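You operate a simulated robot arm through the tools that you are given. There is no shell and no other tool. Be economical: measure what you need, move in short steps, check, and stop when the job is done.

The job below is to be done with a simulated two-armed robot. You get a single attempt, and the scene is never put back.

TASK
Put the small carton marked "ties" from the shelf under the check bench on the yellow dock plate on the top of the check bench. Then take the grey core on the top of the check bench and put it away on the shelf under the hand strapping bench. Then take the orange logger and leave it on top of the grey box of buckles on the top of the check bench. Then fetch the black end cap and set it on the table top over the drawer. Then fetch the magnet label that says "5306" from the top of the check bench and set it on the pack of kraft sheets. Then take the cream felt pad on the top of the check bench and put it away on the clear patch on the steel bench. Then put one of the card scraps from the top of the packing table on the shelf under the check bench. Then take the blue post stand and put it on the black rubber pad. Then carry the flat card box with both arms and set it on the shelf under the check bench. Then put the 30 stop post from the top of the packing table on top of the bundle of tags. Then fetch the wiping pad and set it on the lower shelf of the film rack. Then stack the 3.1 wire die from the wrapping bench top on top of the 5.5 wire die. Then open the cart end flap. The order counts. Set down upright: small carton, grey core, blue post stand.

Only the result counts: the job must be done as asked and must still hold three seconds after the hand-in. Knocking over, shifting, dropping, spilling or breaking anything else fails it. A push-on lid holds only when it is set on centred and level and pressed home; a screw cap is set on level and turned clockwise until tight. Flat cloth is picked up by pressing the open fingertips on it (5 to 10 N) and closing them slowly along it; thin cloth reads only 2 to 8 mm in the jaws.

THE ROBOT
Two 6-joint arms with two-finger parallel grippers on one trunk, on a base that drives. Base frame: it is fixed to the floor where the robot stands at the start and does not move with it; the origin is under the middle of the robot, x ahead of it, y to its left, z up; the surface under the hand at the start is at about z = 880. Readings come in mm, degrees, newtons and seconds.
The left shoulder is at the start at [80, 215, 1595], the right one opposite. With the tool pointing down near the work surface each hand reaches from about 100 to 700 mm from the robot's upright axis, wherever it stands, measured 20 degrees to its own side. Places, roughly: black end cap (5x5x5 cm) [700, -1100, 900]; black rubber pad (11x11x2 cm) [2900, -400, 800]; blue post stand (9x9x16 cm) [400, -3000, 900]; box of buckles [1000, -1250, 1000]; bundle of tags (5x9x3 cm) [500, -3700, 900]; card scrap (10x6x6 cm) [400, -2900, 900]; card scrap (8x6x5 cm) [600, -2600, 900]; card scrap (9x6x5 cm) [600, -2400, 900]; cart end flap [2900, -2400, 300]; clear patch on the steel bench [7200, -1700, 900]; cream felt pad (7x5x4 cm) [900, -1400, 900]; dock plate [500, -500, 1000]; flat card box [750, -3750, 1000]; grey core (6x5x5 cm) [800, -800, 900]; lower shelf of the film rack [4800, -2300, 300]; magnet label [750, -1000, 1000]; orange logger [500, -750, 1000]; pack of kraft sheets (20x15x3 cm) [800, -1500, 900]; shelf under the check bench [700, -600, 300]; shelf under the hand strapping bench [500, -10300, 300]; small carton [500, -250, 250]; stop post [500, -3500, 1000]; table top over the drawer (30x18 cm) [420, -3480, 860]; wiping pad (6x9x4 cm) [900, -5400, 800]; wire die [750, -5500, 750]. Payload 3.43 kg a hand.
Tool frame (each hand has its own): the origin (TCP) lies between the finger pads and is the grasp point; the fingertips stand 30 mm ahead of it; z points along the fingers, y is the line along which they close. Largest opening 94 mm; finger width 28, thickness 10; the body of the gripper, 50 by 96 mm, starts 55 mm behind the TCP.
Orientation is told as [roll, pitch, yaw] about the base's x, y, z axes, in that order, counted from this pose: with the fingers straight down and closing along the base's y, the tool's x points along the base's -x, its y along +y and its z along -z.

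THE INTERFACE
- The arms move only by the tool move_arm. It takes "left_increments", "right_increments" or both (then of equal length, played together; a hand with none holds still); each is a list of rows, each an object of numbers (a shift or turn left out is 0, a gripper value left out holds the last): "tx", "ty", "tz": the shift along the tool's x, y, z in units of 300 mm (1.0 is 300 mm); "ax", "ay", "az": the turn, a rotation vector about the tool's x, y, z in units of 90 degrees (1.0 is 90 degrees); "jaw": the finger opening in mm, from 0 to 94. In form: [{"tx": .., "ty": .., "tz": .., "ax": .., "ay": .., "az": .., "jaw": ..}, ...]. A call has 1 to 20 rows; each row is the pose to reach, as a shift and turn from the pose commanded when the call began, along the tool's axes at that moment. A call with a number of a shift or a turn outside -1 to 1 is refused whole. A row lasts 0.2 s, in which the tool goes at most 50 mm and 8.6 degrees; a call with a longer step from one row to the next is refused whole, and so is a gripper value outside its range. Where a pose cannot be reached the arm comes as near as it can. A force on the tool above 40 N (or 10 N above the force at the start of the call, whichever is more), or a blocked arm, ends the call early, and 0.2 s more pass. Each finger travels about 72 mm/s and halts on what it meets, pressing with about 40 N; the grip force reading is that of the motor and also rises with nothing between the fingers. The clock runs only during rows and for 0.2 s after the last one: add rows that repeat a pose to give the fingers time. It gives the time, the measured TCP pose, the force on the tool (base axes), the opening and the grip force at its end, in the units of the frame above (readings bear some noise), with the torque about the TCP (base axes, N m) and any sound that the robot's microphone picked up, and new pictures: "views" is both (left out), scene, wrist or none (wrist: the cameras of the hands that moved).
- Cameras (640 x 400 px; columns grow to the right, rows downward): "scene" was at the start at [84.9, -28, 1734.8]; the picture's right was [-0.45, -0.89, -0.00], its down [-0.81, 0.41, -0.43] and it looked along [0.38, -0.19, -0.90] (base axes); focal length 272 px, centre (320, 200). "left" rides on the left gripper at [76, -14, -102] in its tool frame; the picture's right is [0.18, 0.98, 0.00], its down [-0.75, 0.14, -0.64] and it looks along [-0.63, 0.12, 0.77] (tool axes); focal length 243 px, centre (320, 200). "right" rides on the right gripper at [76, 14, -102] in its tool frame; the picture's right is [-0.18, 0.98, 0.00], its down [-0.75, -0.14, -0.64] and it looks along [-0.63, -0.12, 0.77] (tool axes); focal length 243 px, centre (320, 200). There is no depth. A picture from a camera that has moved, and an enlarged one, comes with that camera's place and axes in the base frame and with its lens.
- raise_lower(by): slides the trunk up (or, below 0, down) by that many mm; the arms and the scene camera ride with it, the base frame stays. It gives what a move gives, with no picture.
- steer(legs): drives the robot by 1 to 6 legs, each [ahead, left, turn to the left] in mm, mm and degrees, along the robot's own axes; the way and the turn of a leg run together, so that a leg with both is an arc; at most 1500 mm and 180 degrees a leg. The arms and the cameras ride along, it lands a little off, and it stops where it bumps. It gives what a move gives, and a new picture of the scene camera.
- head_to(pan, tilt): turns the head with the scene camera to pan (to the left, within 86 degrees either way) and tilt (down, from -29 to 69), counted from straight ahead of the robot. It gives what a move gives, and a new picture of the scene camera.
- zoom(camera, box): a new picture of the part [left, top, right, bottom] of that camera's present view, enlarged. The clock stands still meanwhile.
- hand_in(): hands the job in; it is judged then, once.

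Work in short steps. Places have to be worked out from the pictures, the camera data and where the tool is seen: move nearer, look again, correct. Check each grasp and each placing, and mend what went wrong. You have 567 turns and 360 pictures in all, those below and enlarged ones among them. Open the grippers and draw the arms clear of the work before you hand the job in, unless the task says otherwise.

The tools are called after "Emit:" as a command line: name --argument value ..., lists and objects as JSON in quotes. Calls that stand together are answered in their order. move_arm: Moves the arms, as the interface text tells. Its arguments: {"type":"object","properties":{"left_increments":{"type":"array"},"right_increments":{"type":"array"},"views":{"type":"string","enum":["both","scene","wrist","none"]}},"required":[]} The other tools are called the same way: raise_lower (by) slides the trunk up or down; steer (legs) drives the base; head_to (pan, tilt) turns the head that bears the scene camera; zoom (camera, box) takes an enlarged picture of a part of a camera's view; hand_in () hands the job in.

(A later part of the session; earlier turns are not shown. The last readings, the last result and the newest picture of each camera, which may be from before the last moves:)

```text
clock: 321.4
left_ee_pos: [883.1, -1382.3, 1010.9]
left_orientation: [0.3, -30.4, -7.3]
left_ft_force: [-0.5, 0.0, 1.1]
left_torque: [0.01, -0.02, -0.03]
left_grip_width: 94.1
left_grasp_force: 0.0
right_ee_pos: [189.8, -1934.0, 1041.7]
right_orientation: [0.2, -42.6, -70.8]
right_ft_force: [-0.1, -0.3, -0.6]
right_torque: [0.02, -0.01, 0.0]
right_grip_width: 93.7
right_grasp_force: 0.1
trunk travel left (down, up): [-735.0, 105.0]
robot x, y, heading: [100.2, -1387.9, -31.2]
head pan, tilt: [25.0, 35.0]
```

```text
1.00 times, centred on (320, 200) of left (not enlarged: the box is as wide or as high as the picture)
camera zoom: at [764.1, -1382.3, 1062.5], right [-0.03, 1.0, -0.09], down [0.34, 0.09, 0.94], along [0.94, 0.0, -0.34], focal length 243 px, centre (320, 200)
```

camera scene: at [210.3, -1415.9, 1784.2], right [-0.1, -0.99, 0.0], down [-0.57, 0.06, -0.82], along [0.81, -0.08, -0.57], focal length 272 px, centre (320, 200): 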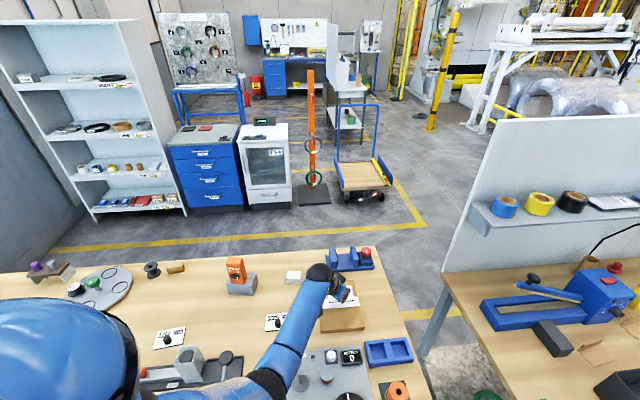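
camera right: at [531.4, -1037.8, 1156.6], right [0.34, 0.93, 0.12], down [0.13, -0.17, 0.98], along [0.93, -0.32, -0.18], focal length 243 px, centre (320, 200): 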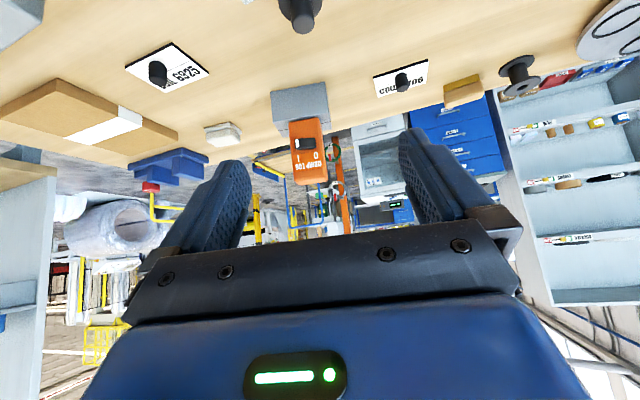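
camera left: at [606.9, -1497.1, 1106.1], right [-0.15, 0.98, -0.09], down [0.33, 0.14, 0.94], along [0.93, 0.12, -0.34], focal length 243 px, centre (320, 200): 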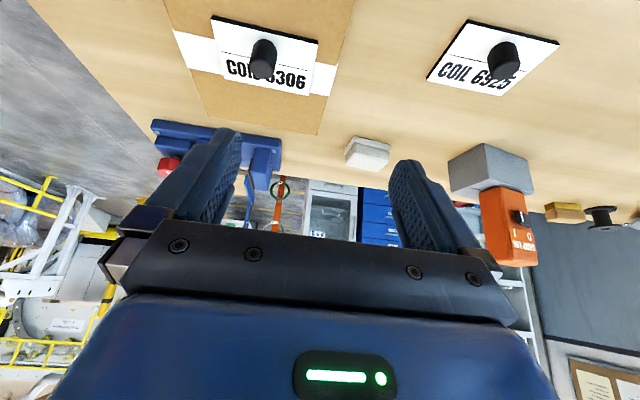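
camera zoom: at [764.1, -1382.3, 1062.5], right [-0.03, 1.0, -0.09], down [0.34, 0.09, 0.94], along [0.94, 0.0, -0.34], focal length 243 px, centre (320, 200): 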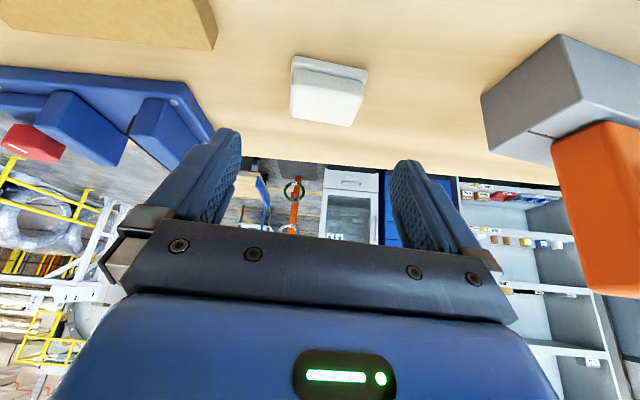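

Emit:
move_arm --left_increments '[{"ty": 0.003, "tz": 0.121}, {"ty": 0.006, "tz": 0.242}, {"ty": 0.01, "tz": 0.363}, {"ty": 0.01, "tz": 0.363}]' --views "wrist"

```text
clock: 322.4
left_ee_pos: [938.2, -1388.3, 918.8]
left_orientation: [0.3, -30.3, -7.4]
left_ft_force: [0.1, 0.0, -0.6]
left_torque: [0.01, 0.0, 0.0]
left_grip_width: 93.7
left_grasp_force: 0.1
right_ee_pos: [190.3, -1935.5, 1043.2]
right_orientation: [0.3, -42.5, -70.7]
right_ft_force: [0.1, -0.1, 0.6]
right_torque: [-0.05, 0.0, 0.01]
right_grip_width: 93.9
right_grasp_force: 0.1
trunk travel left (down, up): [-735.0, 105.0]
robot x, y, heading: [95.7, -1390.8, -30.8]
head pan, tilt: [25.0, 35.0]
camera left: at [818.8, -1387.4, 968.4], right [-0.03, 1.0, -0.09], down [0.34, 0.09, 0.94], along [0.94, 0.0, -0.34], focal length 243 px, centre (320, 200)
```

left: 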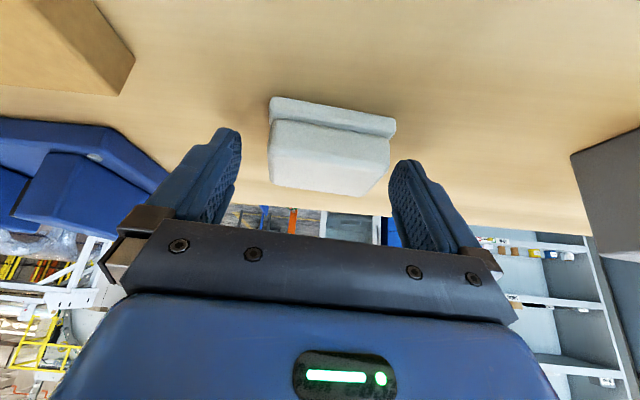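

Emit:
move_arm --left_increments '[{"jaw": 50}, {"jaw": 50}, {"jaw": 50}, {"jaw": 50}, {"jaw": 50}]' --views "none"

Emit:
move_arm --left_increments '[{"tx": -0.025, "tz": -0.043}, {"tx": -0.067, "tz": -0.115}, {"tx": -0.117, "tz": -0.2}, {"tx": -0.167, "tz": -0.2875}, {"tx": -0.167, "tz": -0.2875}]' --views "wrist"

```text
clock: 323.6
left_ee_pos: [937.3, -1388.2, 917.4]
left_orientation: [0.2, -30.3, -7.4]
left_ft_force: [-0.2, 0.4, 1.9]
left_torque: [0.0, -0.03, 0.02]
left_grip_width: 68.9
left_grasp_force: 39.6
right_ee_pos: [189.9, -1935.4, 1041.7]
right_orientation: [0.3, -42.4, -70.8]
right_ft_force: [-0.4, -0.1, -0.3]
right_torque: [-0.01, -0.02, -0.01]
right_grip_width: 94.0
right_grasp_force: 0.0
trunk travel left (down, up): [-735.0, 105.0]
robot x, y, heading: [93.2, -1391.8, -31.1]
head pan, tilt: [25.0, 35.0]
```

```text
clock: 324.8
left_ee_pos: [939.9, -1385.6, 1020.1]
left_orientation: [0.3, -30.3, -7.4]
left_ft_force: [-0.1, 0.4, -0.6]
left_torque: [0.01, 0.01, -0.01]
left_grip_width: 69.1
left_grasp_force: 40.0
right_ee_pos: [191.2, -1934.9, 1042.3]
right_orientation: [0.3, -42.4, -70.7]
right_ft_force: [-0.9, -0.7, 0.3]
right_torque: [-0.03, 0.01, 0.0]
right_grip_width: 93.9
right_grasp_force: 0.1
trunk travel left (down, up): [-735.0, 105.0]
robot x, y, heading: [95.6, -1391.2, -31.1]
head pan, tilt: [25.0, 35.0]
camera left: at [821.8, -1385.2, 1069.5], right [-0.03, 1.0, -0.09], down [0.34, 0.09, 0.94], along [0.94, 0.0, -0.34], focal length 243 px, centre (320, 200)
```

left: 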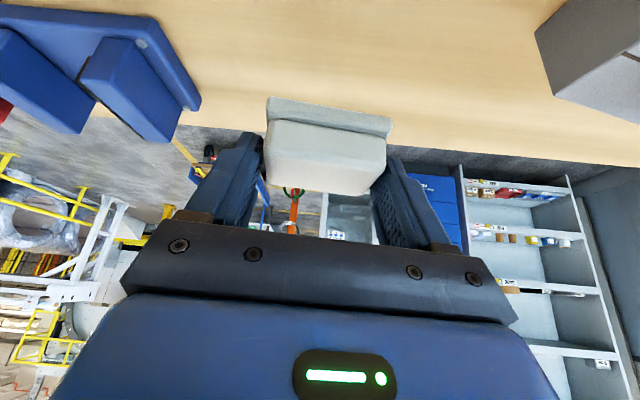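

Pad held. Raise trunk, back off the bench, then look down the aisle for a passage to the far side.

Emit:
raise_lower --by 100

Emit:
steer --legs '[[-400, -241, 0], [0, 0, -59]]'

Emit:
head_to --pan 35 --tilt 12

```text
clock: 326.2
left_ee_pos: [940.4, -1385.5, 1119.6]
left_orientation: [0.3, -30.3, -7.4]
left_ft_force: [0.0, 0.5, -0.2]
left_torque: [0.01, 0.02, 0.02]
left_grip_width: 69.1
left_grasp_force: 39.4
right_ee_pos: [190.2, -1934.7, 1143.2]
right_orientation: [0.3, -42.4, -70.9]
right_ft_force: [0.6, 0.3, 0.3]
right_torque: [0.01, 0.04, 0.01]
right_grip_width: 94.0
right_grasp_force: 0.1
trunk travel left (down, up): [-835.0, 5.0]
robot x, y, heading: [96.8, -1395.0, -31.0]
head pan, tilt: [25.0, 35.0]
```

```text
clock: 331.6
left_ee_pos: [58.4, -2112.6, 1118.8]
left_orientation: [0.2, -30.4, -66.8]
left_ft_force: [-0.1, 0.0, -0.2]
left_torque: [-0.03, -0.01, -0.01]
left_grip_width: 69.1
left_grasp_force: 39.4
right_ee_pos: [-796.3, -1747.8, 1142.5]
right_orientation: [0.2, -42.5, -130.1]
right_ft_force: [-0.1, 0.1, 0.6]
right_torque: [-0.01, 0.0, -0.02]
right_grip_width: 94.0
right_grasp_force: 0.1
trunk travel left (down, up): [-835.0, 5.0]
robot x, y, heading: [-378.2, -1391.2, -90.5]
head pan, tilt: [25.0, 35.0]
camera scene: at [-339.1, -1500.2, 1784.1], right [-0.91, -0.42, 0.0], down [-0.24, 0.52, -0.82], along [0.34, -0.74, -0.57], focal length 272 px, centre (320, 200)
```

scene: 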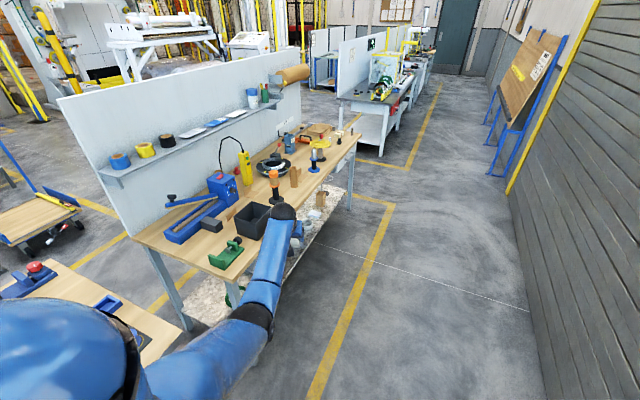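

```text
clock: 332.5
left_ee_pos: [57.9, -2113.1, 1118.4]
left_orientation: [0.3, -30.3, -66.8]
left_ft_force: [0.6, -0.3, -0.1]
left_torque: [-0.01, 0.01, 0.0]
left_grip_width: 69.2
left_grasp_force: 40.0
right_ee_pos: [-796.2, -1748.1, 1141.0]
right_orientation: [0.2, -42.5, -130.0]
right_ft_force: [0.9, 0.2, -0.8]
right_torque: [-0.01, -0.01, 0.02]
right_grip_width: 94.3
right_grasp_force: 0.0
trunk travel left (down, up): [-835.0, 5.0]
robot x, y, heading: [-374.2, -1389.6, -90.4]
head pan, tilt: [35.0, 12.0]
camera scene: at [-323.6, -1497.0, 1821.0], right [-0.82, -0.57, 0.0], down [-0.12, 0.17, -0.98], along [0.56, -0.8, -0.21], focal length 272 px, centre (320, 200)
```

scene: 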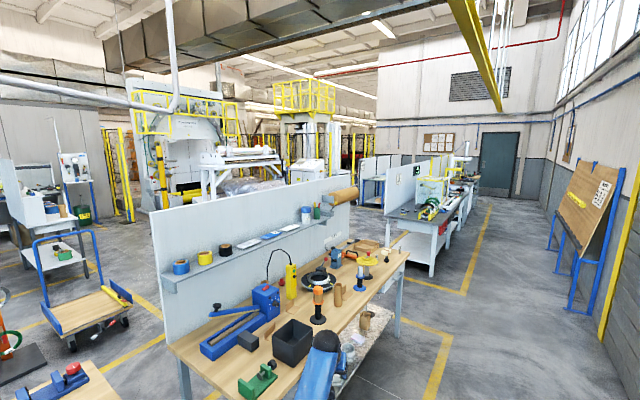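

The gap between the packing table and wrapping bench looks passable. Tuck the left hand in front of the body, then drive to y≈-4250.

Emit:
move_arm --left_increments '[{"tx": 0.121, "ty": -0.084, "tz": -0.071}, {"tx": 0.243, "ty": -0.168, "tz": -0.142}, {"tx": 0.364, "ty": -0.252, "tz": -0.213}, {"tx": 0.485, "ty": -0.336, "tz": -0.283}, {"tx": 0.606, "ty": -0.42, "tz": -0.354}, {"tx": 0.728, "ty": -0.504, "tz": -0.425}, {"tx": 0.849, "ty": -0.588, "tz": -0.496}, {"tx": 0.849, "ty": -0.588, "tz": -0.496}]' --views "none"

Emit:
steer --legs '[[1450, 0, -1], [1400, 0, 0]]'

Emit:
head_to --pan 80 --tilt 20

```text
clock: 334.3
left_ee_pos: [-219.7, -1913.2, 1118.0]
left_orientation: [0.3, -30.3, -66.8]
left_ft_force: [-0.1, -0.2, -0.4]
left_torque: [-0.01, 0.0, -0.01]
left_grip_width: 69.3
left_grasp_force: 40.0
right_ee_pos: [-797.1, -1747.9, 1142.4]
right_orientation: [0.1, -42.5, -130.0]
right_ft_force: [0.6, 0.8, 0.2]
right_torque: [-0.03, 0.0, 0.03]
right_grip_width: 94.0
right_grasp_force: 0.1
trunk travel left (down, up): [-835.0, 5.0]
robot x, y, heading: [-378.1, -1388.4, -90.5]
head pan, tilt: [35.0, 12.0]
```

```text
clock: 348.1
left_ee_pos: [-212.6, -4774.1, 1118.9]
left_orientation: [0.2, -30.4, -65.8]
left_ft_force: [0.9, 0.5, 0.3]
left_torque: [-0.01, -0.01, 0.05]
left_grip_width: 68.9
left_grasp_force: 39.8
right_ee_pos: [-792.9, -4618.4, 1142.3]
right_orientation: [0.2, -42.5, -129.1]
right_ft_force: [0.3, -0.4, 0.7]
right_torque: [0.0, -0.01, 0.0]
right_grip_width: 94.2
right_grasp_force: 0.1
trunk travel left (down, up): [-835.0, 5.0]
robot x, y, heading: [-381.5, -4251.4, -89.4]
head pan, tilt: [35.0, 12.0]
camera scene: at [-323.8, -4357.7, 1821.2], right [-0.81, -0.58, 0.0], down [-0.12, 0.17, -0.98], along [0.57, -0.79, -0.21], focal length 272 px, centre (320, 200)
```

scene: 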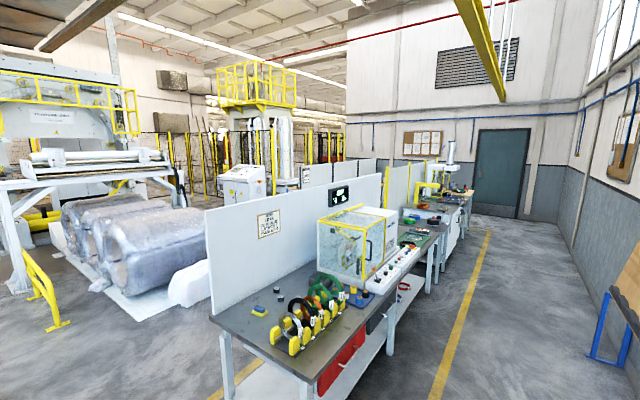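

```text
clock: 349.2
left_ee_pos: [-213.4, -4773.7, 1120.0]
left_orientation: [0.3, -30.2, -65.7]
left_ft_force: [0.5, 0.8, -0.3]
left_torque: [-0.01, 0.02, 0.01]
left_grip_width: 69.0
left_grasp_force: 40.0
right_ee_pos: [-793.1, -4617.5, 1142.2]
right_orientation: [0.1, -42.6, -129.0]
right_ft_force: [0.4, 0.2, -0.4]
right_torque: [0.0, -0.01, 0.0]
right_grip_width: 93.9
right_grasp_force: 0.0
trunk travel left (down, up): [-835.0, 5.0]
robot x, y, heading: [-384.0, -4252.3, -89.4]
head pan, tilt: [80.0, 20.0]
camera scene: at [-286.1, -4298.3, 1808.0], right [-0.16, -0.99, 0.0], down [-0.34, 0.06, -0.94], along [0.93, -0.15, -0.34], focal length 272 px, centre (320, 200)
```

scene: 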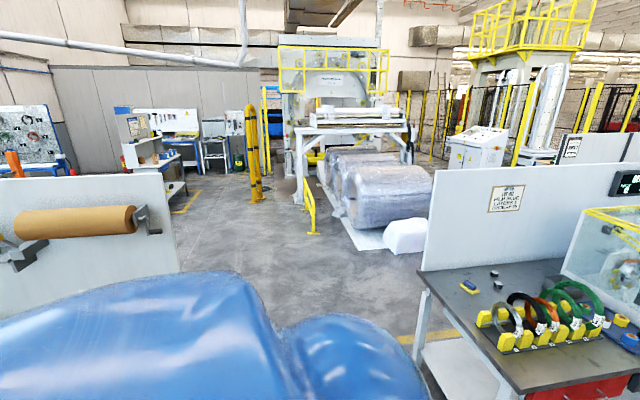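

Gap spans y≈-3800…-5090. Turn to face +x and drive through.

Emit:
steer --legs '[[0, 0, 89], [1450, -120, 0], [1200, 0, 0]]'

Emit:
head_to --pan 30 --tilt 15

```text
clock: 366.0
left_ee_pos: [2792.1, -4151.2, 1118.6]
left_orientation: [0.2, -30.3, 23.9]
left_ft_force: [-0.4, -0.1, 0.1]
left_torque: [-0.01, 0.0, -0.03]
left_grip_width: 68.9
left_grasp_force: 39.7
right_ee_pos: [2632.9, -4730.6, 1141.7]
right_orientation: [0.2, -42.5, -39.4]
right_ft_force: [0.7, 0.3, -0.2]
right_torque: [-0.02, -0.04, 0.03]
right_grip_width: 94.0
right_grasp_force: 0.0
trunk travel left (down, up): [-835.0, 5.0]
robot x, y, heading: [2266.9, -4318.7, 0.3]
head pan, tilt: [80.0, 20.0]
camera scene: at [2315.2, -4222.7, 1808.1], right [0.99, -0.17, 0.0], down [-0.06, -0.34, -0.94], along [0.16, 0.93, -0.34], focal length 272 px, centre (320, 200)
```

scene: 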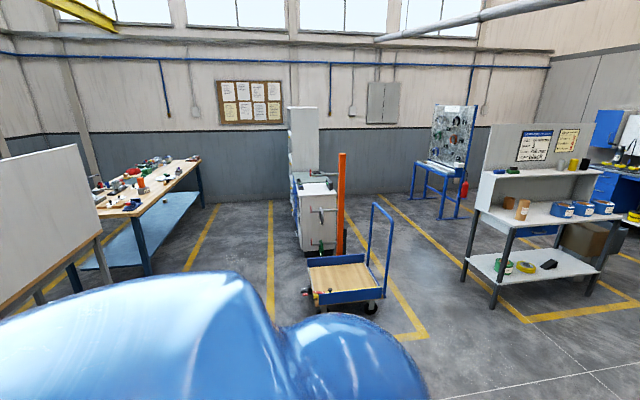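

```text
clock: 367.1
left_ee_pos: [2792.2, -4152.0, 1118.3]
left_orientation: [0.3, -30.3, 23.9]
left_ft_force: [0.1, -0.5, 0.4]
left_torque: [0.02, 0.0, 0.0]
left_grip_width: 69.1
left_grasp_force: 40.0
right_ee_pos: [2635.2, -4729.8, 1141.6]
right_orientation: [0.2, -42.5, -39.3]
right_ft_force: [1.0, 0.6, -0.1]
right_torque: [0.02, 0.0, 0.02]
right_grip_width: 94.2
right_grasp_force: 0.0
trunk travel left (down, up): [-835.0, 5.0]
robot x, y, heading: [2270.2, -4314.3, 0.3]
head pan, tilt: [30.0, 15.0]
camera scene: at [2381.6, -4267.2, 1816.2], right [0.51, -0.86, 0.0], down [-0.22, -0.13, -0.97], along [0.83, 0.49, -0.26], focal length 272 px, centre (320, 200)
```

scene: 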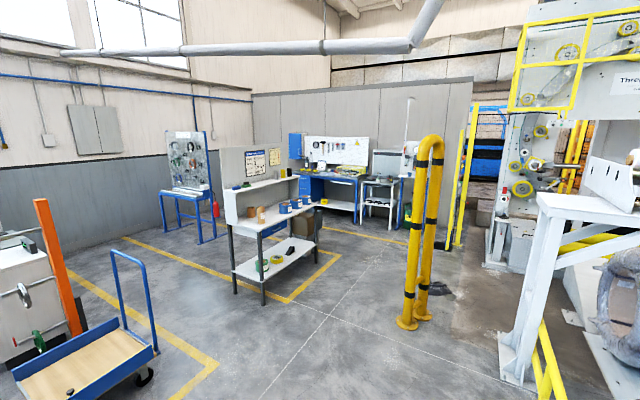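

Now I can see the film rack (x≈4250–5500, y≈-2490 front), a yellow post (4790,-3915) and the steel bench beyond. Drive between rack and post.

Emit:
steer --legs '[[1300, 450, 0], [1250, 600, 0], [1000, 200, 0]]'

Emit:
head_to --pan 25 --tilt 25

```text
clock: 377.8
left_ee_pos: [4802.2, -3360.6, 1121.0]
left_orientation: [0.6, -30.6, 22.2]
left_ft_force: [-0.3, -1.1, 0.6]
left_torque: [0.02, 0.0, 0.04]
left_grip_width: 69.0
left_grasp_force: 40.1
right_ee_pos: [4625.8, -3935.0, 1141.0]
right_orientation: [0.3, -42.1, -41.0]
right_ft_force: [-0.7, -1.0, 0.9]
right_torque: [0.02, -0.02, 0.03]
right_grip_width: 94.1
right_grasp_force: 0.0
trunk travel left (down, up): [-835.0, 5.0]
robot x, y, heading: [4280.3, -3501.2, -1.2]
head pan, tilt: [30.0, 15.0]
stopped in leg 2: the force on the tool passed its limit at 55 N (the readings are from after the stop); the commanded pose is now the measured one
camera scene: at [4384.7, -3469.8, 1817.1], right [0.48, -0.88, 0.0], down [-0.22, -0.12, -0.97], along [0.85, 0.47, -0.25], focal length 272 px, centre (320, 200)
```

scene: 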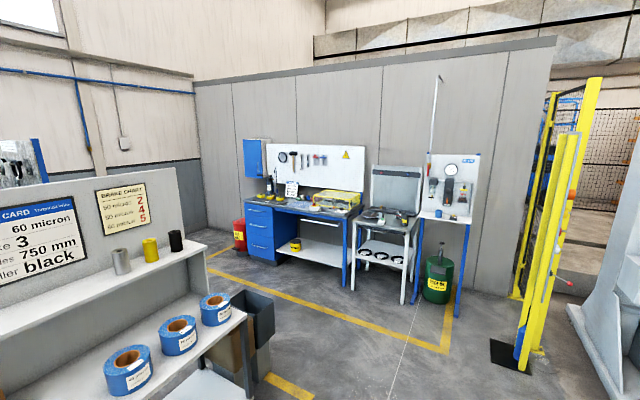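

```text
clock: 378.5
left_ee_pos: [4806.7, -3354.6, 1118.2]
left_orientation: [0.5, -30.3, 22.3]
left_ft_force: [-0.2, 0.9, -1.0]
left_torque: [0.0, 0.01, -0.04]
left_grip_width: 69.0
left_grasp_force: 40.4
right_ee_pos: [4632.8, -3929.9, 1140.0]
right_orientation: [-0.4, -42.2, -40.7]
right_ft_force: [-11.5, -18.9, -1.7]
right_torque: [0.08, 0.03, -0.51]
right_grip_width: 81.5
right_grasp_force: 0.1
trunk travel left (down, up): [-835.0, 5.0]
robot x, y, heading: [4281.8, -3504.9, -1.1]
head pan, tilt: [25.0, 25.0]
camera scene: at [4396.5, -3468.8, 1800.1], right [0.41, -0.91, 0.0], down [-0.39, -0.17, -0.91], along [0.83, 0.37, -0.42], focal length 272 px, centre (320, 200)
```

scene: 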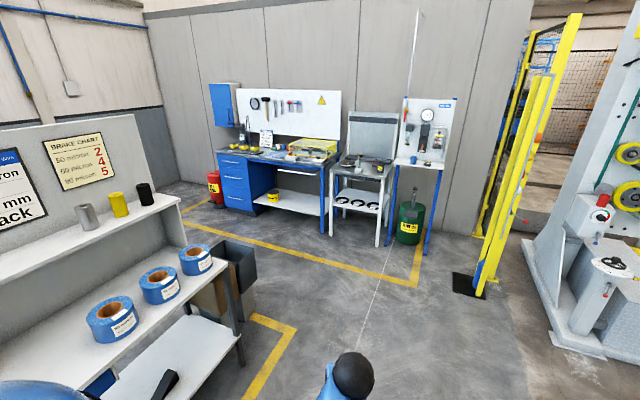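

The right hand touched the yellow post. Back away straight, shift left, and then go forward again.

Emit:
steer --legs '[[-250, -30, 0], [0, 420, 1.1], [1400, 0, 0]]'

```text
clock: 389.0
left_ee_pos: [5956.1, -2951.4, 1119.4]
left_orientation: [0.3, -30.3, 23.3]
left_ft_force: [0.2, 0.7, -0.8]
left_torque: [-0.02, -0.02, -0.03]
left_grip_width: 69.0
left_grasp_force: 40.5
right_ee_pos: [5791.0, -3531.0, 1141.0]
right_orientation: [-0.3, -42.3, -39.7]
right_ft_force: [0.6, -0.2, 0.2]
right_torque: [-0.01, 0.02, -0.01]
right_grip_width: 94.2
right_grasp_force: 0.0
trunk travel left (down, up): [-835.0, 5.0]
robot x, y, heading: [5432.2, -3110.2, -0.2]
head pan, tilt: [25.0, 25.0]
camera scene: at [5546.4, -3071.8, 1800.0], right [0.42, -0.91, 0.0], down [-0.38, -0.18, -0.91], along [0.82, 0.38, -0.42], focal length 272 px, centre (320, 200)
```

scene: 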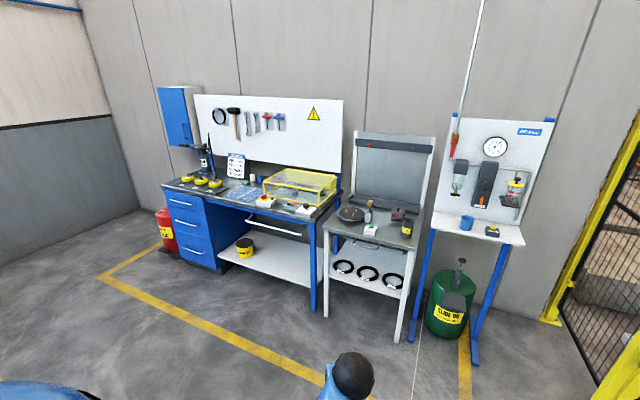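

Emit:
zoom --camera "scene" --box '[150, 130, 350, 255]'

```text
3.20 times, centred on (250, 192) of scene
camera zoom: at [5546.4, -3071.8, 1800.0], right [0.42, -0.91, 0.0], down [-0.38, -0.18, -0.91], along [0.82, 0.38, -0.42], focal length 870 px, centre (544, 224)
```

zoom: 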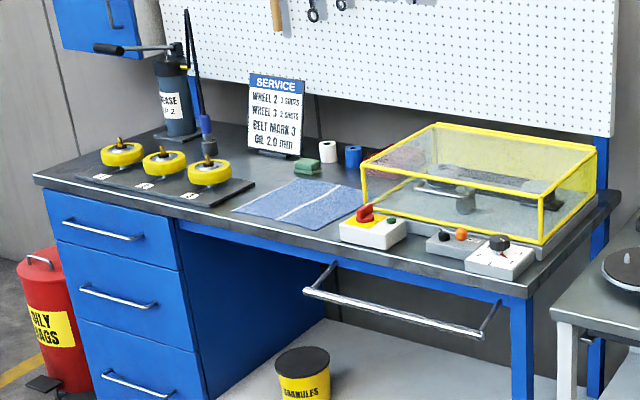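

The blue steel bench's front is x≈6985, y≈-860…-2374. I move closer to view the top and find the clear patch.

Emit:
steer --legs '[[780, 0, 0], [0, 1100, 0]]'

Emit:
head_to --pan 10 --tilt 38

```text
clock: 398.3
left_ee_pos: [6736.0, -1888.1, 1117.0]
left_orientation: [0.4, -30.2, 23.0]
left_ft_force: [0.2, -0.3, -0.1]
left_torque: [0.03, 0.01, 0.01]
left_grip_width: 69.0
left_grasp_force: 39.8
right_ee_pos: [6568.1, -2465.0, 1140.1]
right_orientation: [-0.3, -42.0, -40.0]
right_ft_force: [0.2, -0.3, -1.0]
right_torque: [-0.02, -0.02, 0.02]
right_grip_width: 94.1
right_grasp_force: 0.2
trunk travel left (down, up): [-835.0, 5.0]
robot x, y, heading: [6210.7, -2040.5, -0.3]
head pan, tilt: [25.0, 25.0]
camera scene: at [6326.9, -2006.7, 1800.0], right [0.42, -0.91, 0.0], down [-0.38, -0.17, -0.91], along [0.82, 0.38, -0.42], focal length 272 px, centre (320, 200)
```

scene: 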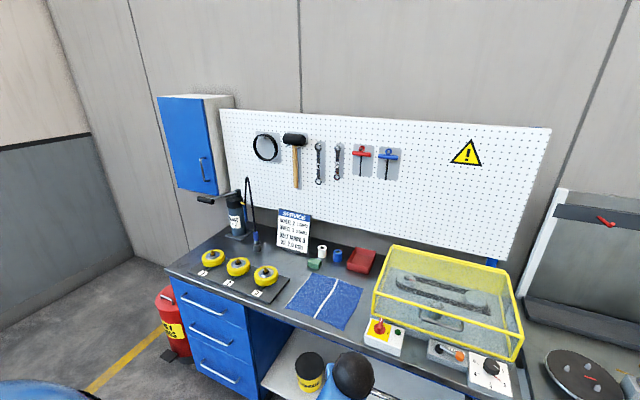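

```text
clock: 399.1
left_ee_pos: [6735.9, -1886.5, 1117.9]
left_orientation: [0.4, -30.2, 23.1]
left_ft_force: [0.7, -0.2, -1.6]
left_torque: [-0.01, 0.01, -0.01]
left_grip_width: 69.1
left_grasp_force: 39.9
right_ee_pos: [6568.7, -2464.5, 1141.5]
right_orientation: [-0.3, -42.0, -39.9]
right_ft_force: [0.2, 0.3, -0.4]
right_torque: [-0.04, 0.0, 0.01]
right_grip_width: 93.8
right_grasp_force: 0.1
trunk travel left (down, up): [-835.0, 5.0]
robot x, y, heading: [6214.2, -2043.9, -0.4]
head pan, tilt: [10.0, 38.0]
camera scene: at [6328.3, -2029.0, 1779.7], right [0.17, -0.99, 0.0], down [-0.61, -0.1, -0.79], along [0.78, 0.13, -0.62], focal length 272 px, centre (320, 200)
```

scene: 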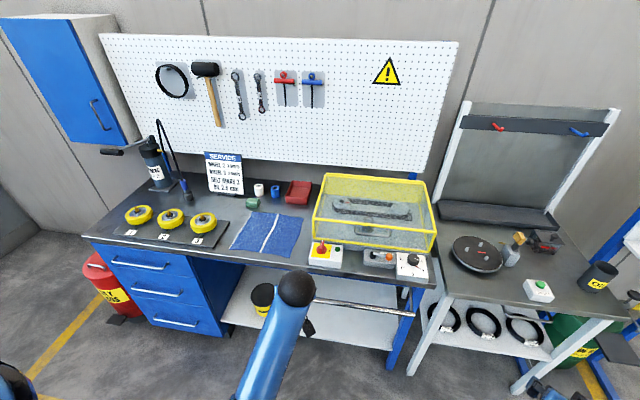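

Emit:
zoom --camera "scene" --box '[90, 150, 450, 375]'

Emit:
zoom --camera "scene" --box '[200, 180, 360, 280]'

```text
1.78 times, centred on (270, 262) of scene
camera zoom: at [6328.3, -2029.0, 1779.7], right [0.17, -0.99, 0.0], down [-0.61, -0.1, -0.79], along [0.78, 0.13, -0.62], focal length 483 px, centre (409, 89)
```

zoom: 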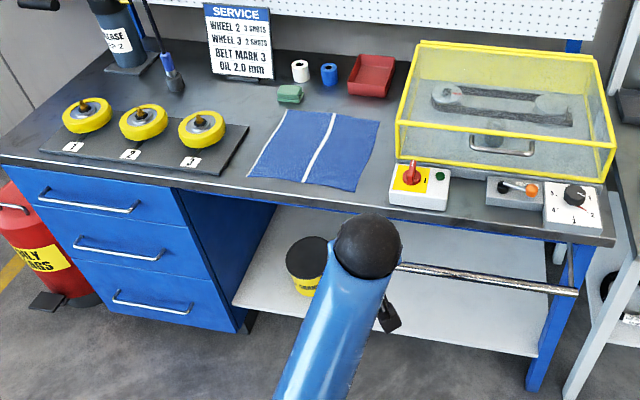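

```text
4.00 times, centred on (280, 230) of scene
camera zoom: at [6328.3, -2029.0, 1779.7], right [0.17, -0.99, 0.0], down [-0.61, -0.1, -0.79], along [0.78, 0.13, -0.62], focal length 1087 px, centre (480, 80)
```

zoom: 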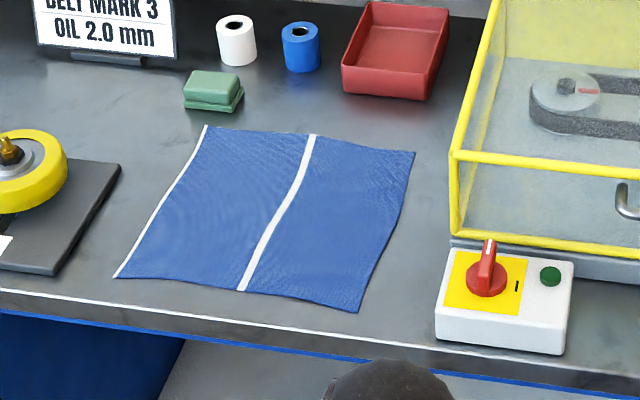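

I look closer for what counts as the clear patch: drive nearer and look down at the area.

Emit:
steer --legs '[[200, 150, 0]]'

Emit:
head_to --pan 12 --tilt 48

Emit:
zoom --camera "scene" --box '[160, 90, 400, 240]'

```text
clock: 400.9
left_ee_pos: [6936.3, -1747.2, 1119.4]
left_orientation: [0.3, -30.4, 22.7]
left_ft_force: [-1.0, -0.1, -0.9]
left_torque: [0.05, 0.01, -0.01]
left_grip_width: 68.9
left_grasp_force: 40.5
right_ee_pos: [6763.8, -2324.3, 1142.2]
right_orientation: [-0.1, -42.3, -40.4]
right_ft_force: [1.0, -0.9, -0.2]
right_torque: [0.01, -0.01, -0.01]
right_grip_width: 94.1
right_grasp_force: 0.0
trunk travel left (down, up): [-835.0, 5.0]
robot x, y, heading: [6412.1, -1901.6, -0.5]
head pan, tilt: [10.0, 38.0]
camera scene: at [6524.6, -1888.7, 1780.1], right [0.16, -0.99, 0.0], down [-0.6, -0.1, -0.79], along [0.78, 0.13, -0.61], focal length 272 px, centre (320, 200)
```

scene: 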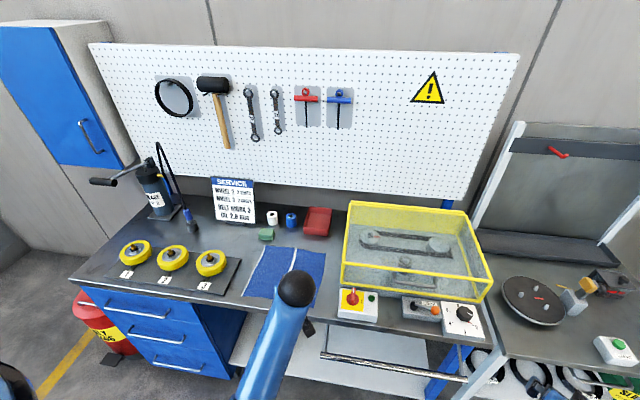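

```text
clock: 401.6
left_ee_pos: [6938.0, -1745.0, 1119.1]
left_orientation: [0.5, -30.2, 22.7]
left_ft_force: [-0.2, -0.5, -0.3]
left_torque: [0.02, -0.01, 0.04]
left_grip_width: 69.0
left_grasp_force: 40.0
right_ee_pos: [6766.3, -2321.6, 1141.8]
right_orientation: [-0.3, -42.3, -40.2]
right_ft_force: [-0.1, 1.0, -0.4]
right_torque: [0.0, -0.02, 0.05]
right_grip_width: 93.7
right_grasp_force: 0.0
trunk travel left (down, up): [-835.0, 5.0]
robot x, y, heading: [6413.8, -1897.8, -0.8]
head pan, tilt: [12.0, 48.0]
camera scene: at [6520.2, -1884.8, 1765.3], right [0.2, -0.98, 0.0], down [-0.73, -0.14, -0.67], along [0.66, 0.13, -0.74], focal length 272 px, centre (320, 200)
```

scene: 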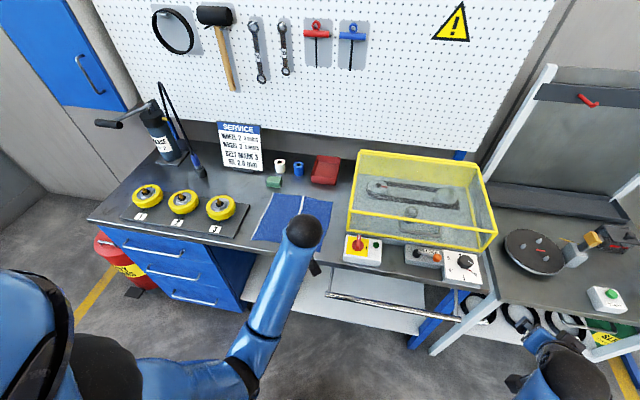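

```text
2.67 times, centred on (280, 165) of scene
camera zoom: at [6520.2, -1884.8, 1765.3], right [0.2, -0.98, 0.0], down [-0.73, -0.14, -0.67], along [0.66, 0.13, -0.74], focal length 725 px, centre (427, 293)
```

zoom: 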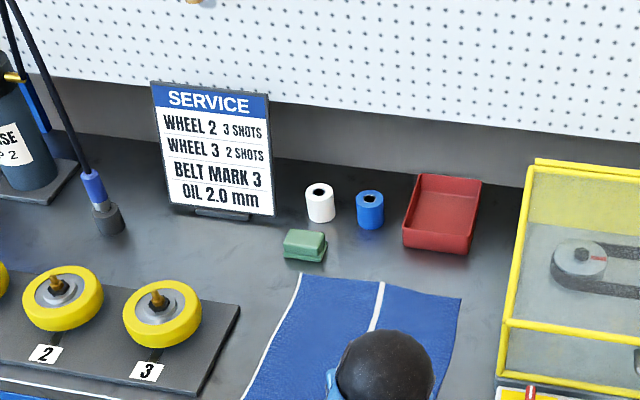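

No marking; the listed centre (7200,-1700) falls in the open area between the wheel tray and the yellow cover, where a thin cloth lies flat. I'll set the pad gently there. Drive 150 mm ahead first.

Emit:
steer --legs '[[150, 0, 0]]'

Emit:
zoom --camera "left" --box '[0, 0, 640, 400]'

```text
clock: 403.0
left_ee_pos: [7086.8, -1748.5, 1120.0]
left_orientation: [0.3, -30.3, 22.7]
left_ft_force: [-0.3, -1.0, -0.6]
left_torque: [-0.01, -0.02, 0.02]
left_grip_width: 69.1
left_grasp_force: 39.8
right_ee_pos: [6914.5, -2324.8, 1142.6]
right_orientation: [-0.2, -42.3, -40.5]
right_ft_force: [-0.3, 0.1, 0.5]
right_torque: [0.0, -0.01, 0.01]
right_grip_width: 94.1
right_grasp_force: 0.1
trunk travel left (down, up): [-835.0, 5.0]
robot x, y, heading: [6564.8, -1898.6, -1.4]
head pan, tilt: [12.0, 48.0]
camera scene: at [6667.4, -1886.0, 1765.6], right [0.19, -0.98, 0.0], down [-0.73, -0.14, -0.67], along [0.66, 0.13, -0.74], focal length 272 px, centre (320, 200)
```

scene: 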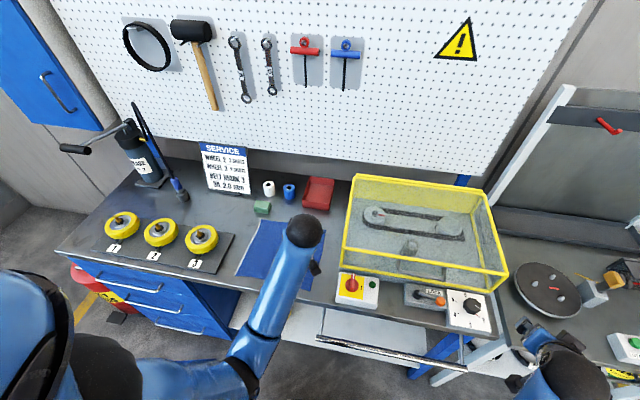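

```text
1.00 times, centred on (320, 200) of left (not enlarged: the box is as wide or as high as the picture)
camera zoom: at [6983.6, -1808.3, 1169.7], right [-0.53, 0.85, -0.09], down [0.25, 0.25, 0.94], along [0.81, 0.47, -0.34], focal length 243 px, centre (320, 200)
```

zoom: 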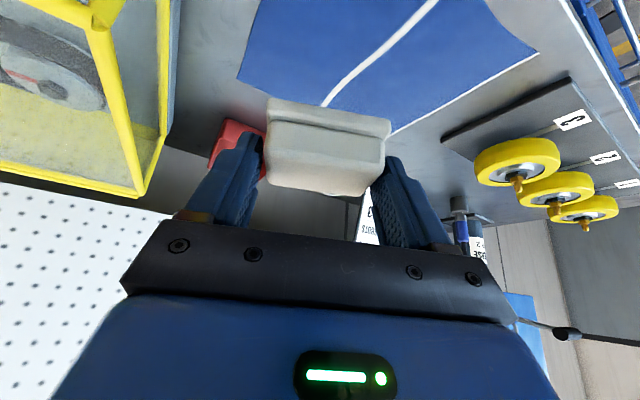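

Emit:
move_arm --left_increments '[{"tx": -0.014, "tz": 0.132}, {"tx": -0.028, "tz": 0.264}, {"tx": -0.043, "tz": 0.395}, {"tx": -0.057, "tz": 0.527}, {"tx": -0.071, "tz": 0.659}, {"tx": -0.071, "tz": 0.659}]' --views "wrist"

```text
clock: 404.4
left_ee_pos: [7197.2, -1701.4, 958.2]
left_orientation: [0.3, -30.2, 22.6]
left_ft_force: [0.3, -1.1, -0.8]
left_torque: [-0.01, -0.03, -0.02]
left_grip_width: 68.9
left_grasp_force: 40.4
right_ee_pos: [6917.9, -2324.9, 1141.8]
right_orientation: [-0.3, -42.2, -40.5]
right_ft_force: [-0.5, -0.2, 1.3]
right_torque: [-0.01, -0.01, 0.0]
right_grip_width: 93.9
right_grasp_force: 0.1
trunk travel left (down, up): [-835.0, 5.0]
robot x, y, heading: [6565.1, -1903.3, -0.8]
head pan, tilt: [12.0, 48.0]
camera left: at [7094.5, -1761.8, 1008.3], right [-0.53, 0.85, -0.09], down [0.25, 0.25, 0.93], along [0.81, 0.47, -0.34], focal length 243 px, centre (320, 200)
```

left: 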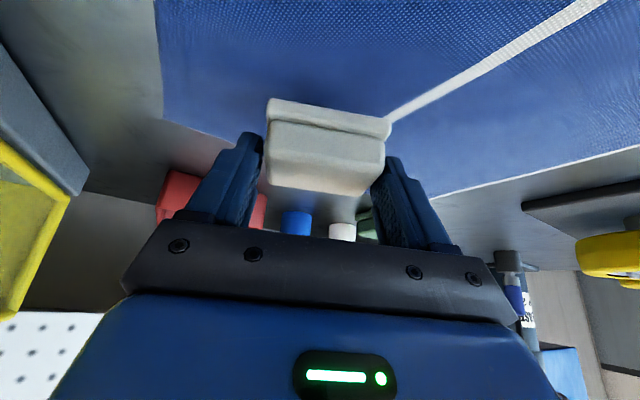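

On reflection, loose items (green pad, rolls, red tray) are scattered in this same open area, so the bare strip just behind the cloth is also the patch. I'll set it there: lift, square up the yaw, and move 110 mm further in.

Emit:
move_arm --left_increments '[{"tx": -0.038, "tz": -0.065}, {"tx": -0.085, "tz": -0.145}, {"tx": -0.085, "tz": -0.145}]' --views "none"

Emit:
move_arm --left_increments '[{"ax": 0.042, "az": 0.072}, {"ax": 0.084, "az": 0.144}, {"ax": 0.1267, "az": 0.2168}, {"ax": 0.1267, "az": 0.2168}]' --views "none"

Emit:
steer --legs '[[115, -10, 0]]'

Emit:
zoom --camera "left" --box '[0, 0, 640, 400]'

```text
clock: 405.2
left_ee_pos: [7197.1, -1705.2, 1008.3]
left_orientation: [0.4, -30.3, 22.6]
left_ft_force: [0.4, 0.8, -1.1]
left_torque: [-0.02, 0.03, 0.01]
left_grip_width: 69.1
left_grasp_force: 39.8
right_ee_pos: [6917.4, -2325.5, 1141.2]
right_orientation: [-0.4, -42.3, -40.3]
right_ft_force: [-0.2, -0.1, -0.7]
right_torque: [-0.01, -0.01, -0.03]
right_grip_width: 94.1
right_grasp_force: 0.1
trunk travel left (down, up): [-835.0, 5.0]
robot x, y, heading: [6562.7, -1900.7, -0.9]
head pan, tilt: [12.0, 48.0]
```

```text
clock: 406.2
left_ee_pos: [7199.0, -1703.3, 1007.7]
left_orientation: [0.2, -30.1, 0.0]
left_ft_force: [0.3, 0.2, 0.3]
left_torque: [-0.01, 0.02, -0.03]
left_grip_width: 69.1
left_grasp_force: 40.3
right_ee_pos: [6918.3, -2325.3, 1141.8]
right_orientation: [-0.4, -42.1, -40.3]
right_ft_force: [-0.1, 0.5, 1.3]
right_torque: [0.01, -0.01, 0.04]
right_grip_width: 93.9
right_grasp_force: 0.1
trunk travel left (down, up): [-835.0, 5.0]
robot x, y, heading: [6564.7, -1899.1, -1.0]
head pan, tilt: [12.0, 48.0]
```

```text
clock: 407.4
left_ee_pos: [7306.0, -1714.5, 1011.8]
left_orientation: [0.3, -30.4, 0.0]
left_ft_force: [-0.1, -0.4, -0.3]
left_torque: [-0.01, -0.05, 0.03]
left_grip_width: 69.1
left_grasp_force: 40.8
right_ee_pos: [7024.7, -2335.6, 1144.0]
right_orientation: [-0.1, -42.4, -40.6]
right_ft_force: [-0.3, -0.3, 0.9]
right_torque: [-0.03, -0.02, 0.0]
right_grip_width: 94.2
right_grasp_force: 0.1
trunk travel left (down, up): [-835.0, 5.0]
robot x, y, heading: [6678.8, -1915.4, -1.1]
head pan, tilt: [12.0, 48.0]
camera scene: at [6777.2, -1896.7, 1765.9], right [0.19, -0.98, 0.0], down [-0.73, -0.14, -0.67], along [0.66, 0.13, -0.74], focal length 272 px, centre (320, 200)
```

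scene: 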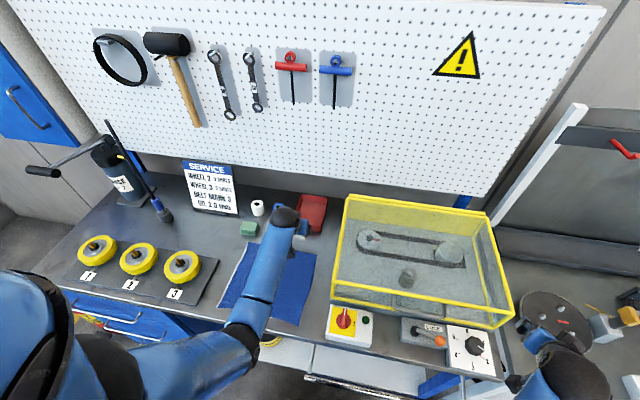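

```text
1.00 times, centred on (320, 200) of left (not enlarged: the box is as wide or as high as the picture)
camera zoom: at [7188.9, -1730.7, 1061.2], right [-0.16, 0.98, -0.09], down [0.33, 0.14, 0.94], along [0.93, 0.12, -0.34], focal length 243 px, centre (320, 200)
```

zoom: 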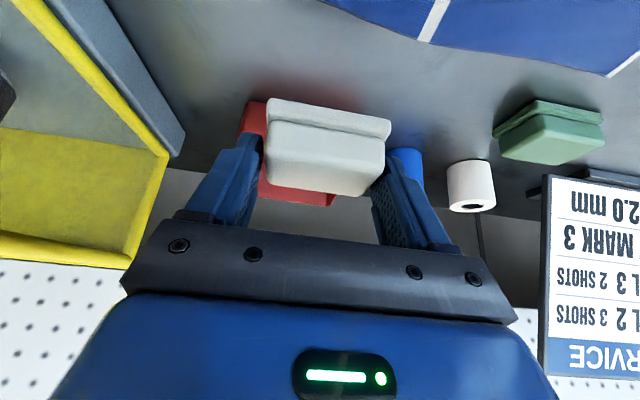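

Bare zone x≈7292–7387 here. Lower over (7340,-1724), then feel for contact.

Emit:
move_arm --left_increments '[{"tx": 0.01, "ty": -0.011, "tz": 0.085}, {"tx": 0.019, "ty": -0.022, "tz": 0.17}, {"tx": 0.029, "ty": -0.033, "tz": 0.254}, {"tx": 0.029, "ty": -0.033, "tz": 0.254}]' --views "none"

Emit:
move_arm --left_increments '[{"tx": 0.0067, "tz": 0.0115}, {"tx": 0.0133, "tz": 0.023}, {"tx": 0.02, "tz": 0.0345}, {"tx": 0.0235, "tz": 0.0402}, {"tx": 0.0235, "tz": 0.0402}]' --views "wrist"

```text
clock: 408.4
left_ee_pos: [7343.1, -1726.2, 937.8]
left_orientation: [0.4, -30.2, 0.0]
left_ft_force: [0.2, 0.3, 2.2]
left_torque: [-0.09, -0.1, 0.02]
left_grip_width: 69.3
left_grasp_force: 39.7
right_ee_pos: [7031.7, -2336.7, 1141.1]
right_orientation: [-0.4, -42.1, -40.4]
right_ft_force: [-0.6, -0.2, 0.0]
right_torque: [0.02, 0.03, -0.02]
right_grip_width: 93.9
right_grasp_force: 0.0
trunk travel left (down, up): [-835.0, 5.0]
robot x, y, heading: [6677.9, -1911.8, -0.9]
head pan, tilt: [12.0, 48.0]
```

```text
clock: 409.1
left_ee_pos: [7345.5, -1724.6, 937.2]
left_orientation: [0.2, -31.4, 0.0]
left_ft_force: [-9.7, -1.3, 25.0]
left_torque: [0.08, 0.79, 0.11]
left_grip_width: 68.8
left_grasp_force: 40.2
right_ee_pos: [7026.8, -2337.2, 1143.1]
right_orientation: [-0.2, -42.3, -40.6]
right_ft_force: [0.7, 0.1, -0.3]
right_torque: [0.0, 0.01, -0.01]
right_grip_width: 93.9
right_grasp_force: 0.2
trunk travel left (down, up): [-835.0, 5.0]
robot x, y, heading: [6677.5, -1914.6, -1.0]
head pan, tilt: [12.0, 48.0]
stopped in row 3 (left hand): the force on the tool passed its limit at 43 N (the readings are from after the stop); the commanded pose is now the measured one
camera left: at [7227.8, -1740.7, 986.6], right [-0.16, 0.98, -0.09], down [0.31, 0.14, 0.94], along [0.94, 0.12, -0.32], focal length 243 px, centre (320, 200)
```

left: 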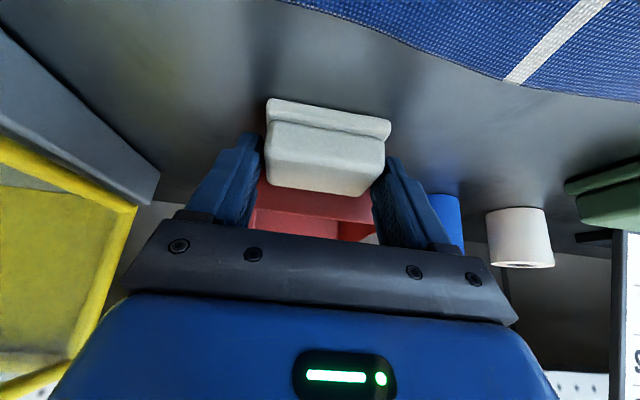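

Contact at bench z≈900. The pad may be close to the red tray; lift 8 mm, shift 17 mm back, and set down again.

Emit:
move_arm --left_increments '[{"tx": -0.0135, "tz": -0.023}, {"tx": 0.036, "tz": -0.052}, {"tx": 0.036, "tz": -0.052}]' --views "wrist"

```text
clock: 409.9
left_ee_pos: [7326.8, -1724.7, 940.4]
left_orientation: [0.3, -30.8, 0.0]
left_ft_force: [-0.6, -0.3, -0.3]
left_torque: [0.01, 0.03, -0.01]
left_grip_width: 69.1
left_grasp_force: 39.8
right_ee_pos: [7029.9, -2337.2, 1143.1]
right_orientation: [-0.3, -42.3, -40.4]
right_ft_force: [0.8, 0.9, -0.4]
right_torque: [0.0, 0.03, 0.0]
right_grip_width: 94.3
right_grasp_force: 0.0
trunk travel left (down, up): [-835.0, 5.0]
robot x, y, heading: [6680.2, -1915.0, -0.6]
head pan, tilt: [12.0, 48.0]
camera left: at [7208.7, -1740.6, 989.8], right [-0.16, 0.98, -0.09], down [0.32, 0.14, 0.94], along [0.93, 0.12, -0.33], focal length 243 px, centre (320, 200)
```

left: 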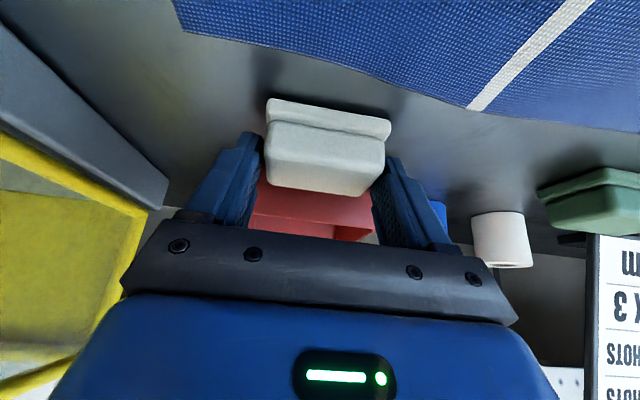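

Emit:
move_arm --left_increments '[{"tx": 0.0035, "tz": 0.0058}, {"tx": 0.0068, "tz": 0.0115}, {"tx": 0.0068, "tz": 0.0115}]' --views "none"

Emit:
move_arm --left_increments '[{"jaw": 80}, {"jaw": 94}, {"jaw": 94}, {"jaw": 94}]' --views "none"

Emit:
move_arm --left_increments '[{"tx": -0.02, "tz": -0.08}, {"tx": -0.04, "tz": -0.2}, {"tx": -0.06, "tz": -0.35}, {"tx": -0.08, "tz": -0.5}]' --views "wrist"

```text
clock: 410.7
left_ee_pos: [7329.3, -1725.0, 939.0]
left_orientation: [0.3, -31.1, 0.0]
left_ft_force: [-0.7, 0.5, 4.7]
left_torque: [0.0, 0.07, 0.01]
left_grip_width: 68.8
left_grasp_force: 39.5
right_ee_pos: [7029.5, -2336.0, 1141.6]
right_orientation: [-0.3, -42.3, -40.5]
right_ft_force: [-0.1, 0.2, -0.9]
right_torque: [-0.02, 0.04, -0.01]
right_grip_width: 94.1
right_grasp_force: 0.1
trunk travel left (down, up): [-835.0, 5.0]
robot x, y, heading: [6679.0, -1912.1, -0.9]
head pan, tilt: [12.0, 48.0]
```

```text
clock: 411.7
left_ee_pos: [7330.4, -1725.3, 937.8]
left_orientation: [0.3, -30.9, 0.0]
left_ft_force: [0.5, 0.8, 0.3]
left_torque: [0.0, 0.0, 0.01]
left_grip_width: 93.9
left_grasp_force: 0.1
right_ee_pos: [7030.9, -2336.6, 1141.2]
right_orientation: [-0.4, -42.2, -40.4]
right_ft_force: [-0.5, 1.0, 0.2]
right_torque: [0.01, 0.02, 0.0]
right_grip_width: 94.0
right_grasp_force: 0.0
trunk travel left (down, up): [-835.0, 5.0]
robot x, y, heading: [6680.0, -1909.6, -1.0]
head pan, tilt: [12.0, 48.0]
```

```text
clock: 412.7
left_ee_pos: [7273.9, -1726.0, 1079.3]
left_orientation: [0.3, -30.9, 0.0]
left_ft_force: [-0.4, 0.5, 1.0]
left_torque: [0.01, -0.03, 0.0]
left_grip_width: 94.1
left_grasp_force: 0.1
right_ee_pos: [7029.9, -2337.5, 1141.1]
right_orientation: [-0.3, -42.2, -40.5]
right_ft_force: [0.0, 0.3, 0.0]
right_torque: [-0.02, 0.01, 0.01]
right_grip_width: 94.0
right_grasp_force: 0.1
trunk travel left (down, up): [-835.0, 5.0]
robot x, y, heading: [6677.8, -1910.6, -0.9]
head pan, tilt: [12.0, 48.0]
camera left: at [7156.0, -1741.0, 1128.4], right [-0.16, 0.98, -0.09], down [0.32, 0.14, 0.94], along [0.93, 0.12, -0.33], focal length 243 px, centre (320, 200)
```

left: 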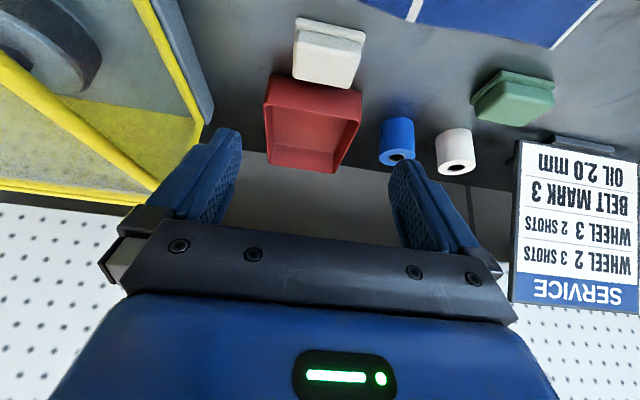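

Pad is set down. Now drive back by the same route (reversing) toward the front aisle.

Emit:
steer --legs '[[-470, 0, 0.9], [0, -1150, 0], [-1100, 0, 0], [-1100, 0, 0], [-870, -600, 0], [-870, -600, 0]]'

```text
clock: 441.4
left_ee_pos: [2866.1, -4040.5, 1077.2]
left_orientation: [0.2, -30.8, 1.0]
left_ft_force: [0.3, 0.1, 1.3]
left_torque: [-0.03, -0.02, 0.0]
left_grip_width: 94.1
left_grasp_force: 0.0
right_ee_pos: [2632.7, -4657.0, 1143.0]
right_orientation: [-0.4, -42.1, -39.4]
right_ft_force: [-0.5, -0.9, -0.3]
right_torque: [0.0, 0.0, 0.0]
right_grip_width: 93.8
right_grasp_force: 0.0
trunk travel left (down, up): [-835.0, 5.0]
robot x, y, heading: [2270.9, -4240.8, -0.1]
head pan, tilt: [12.0, 48.0]
camera scene: at [2380.8, -4220.7, 1765.0], right [0.21, -0.98, 0.0], down [-0.73, -0.16, -0.67], along [0.65, 0.14, -0.74], focal length 272 px, centre (320, 200)
```

scene: 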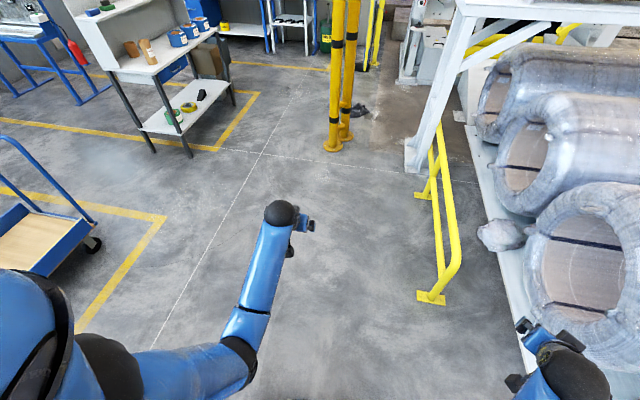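

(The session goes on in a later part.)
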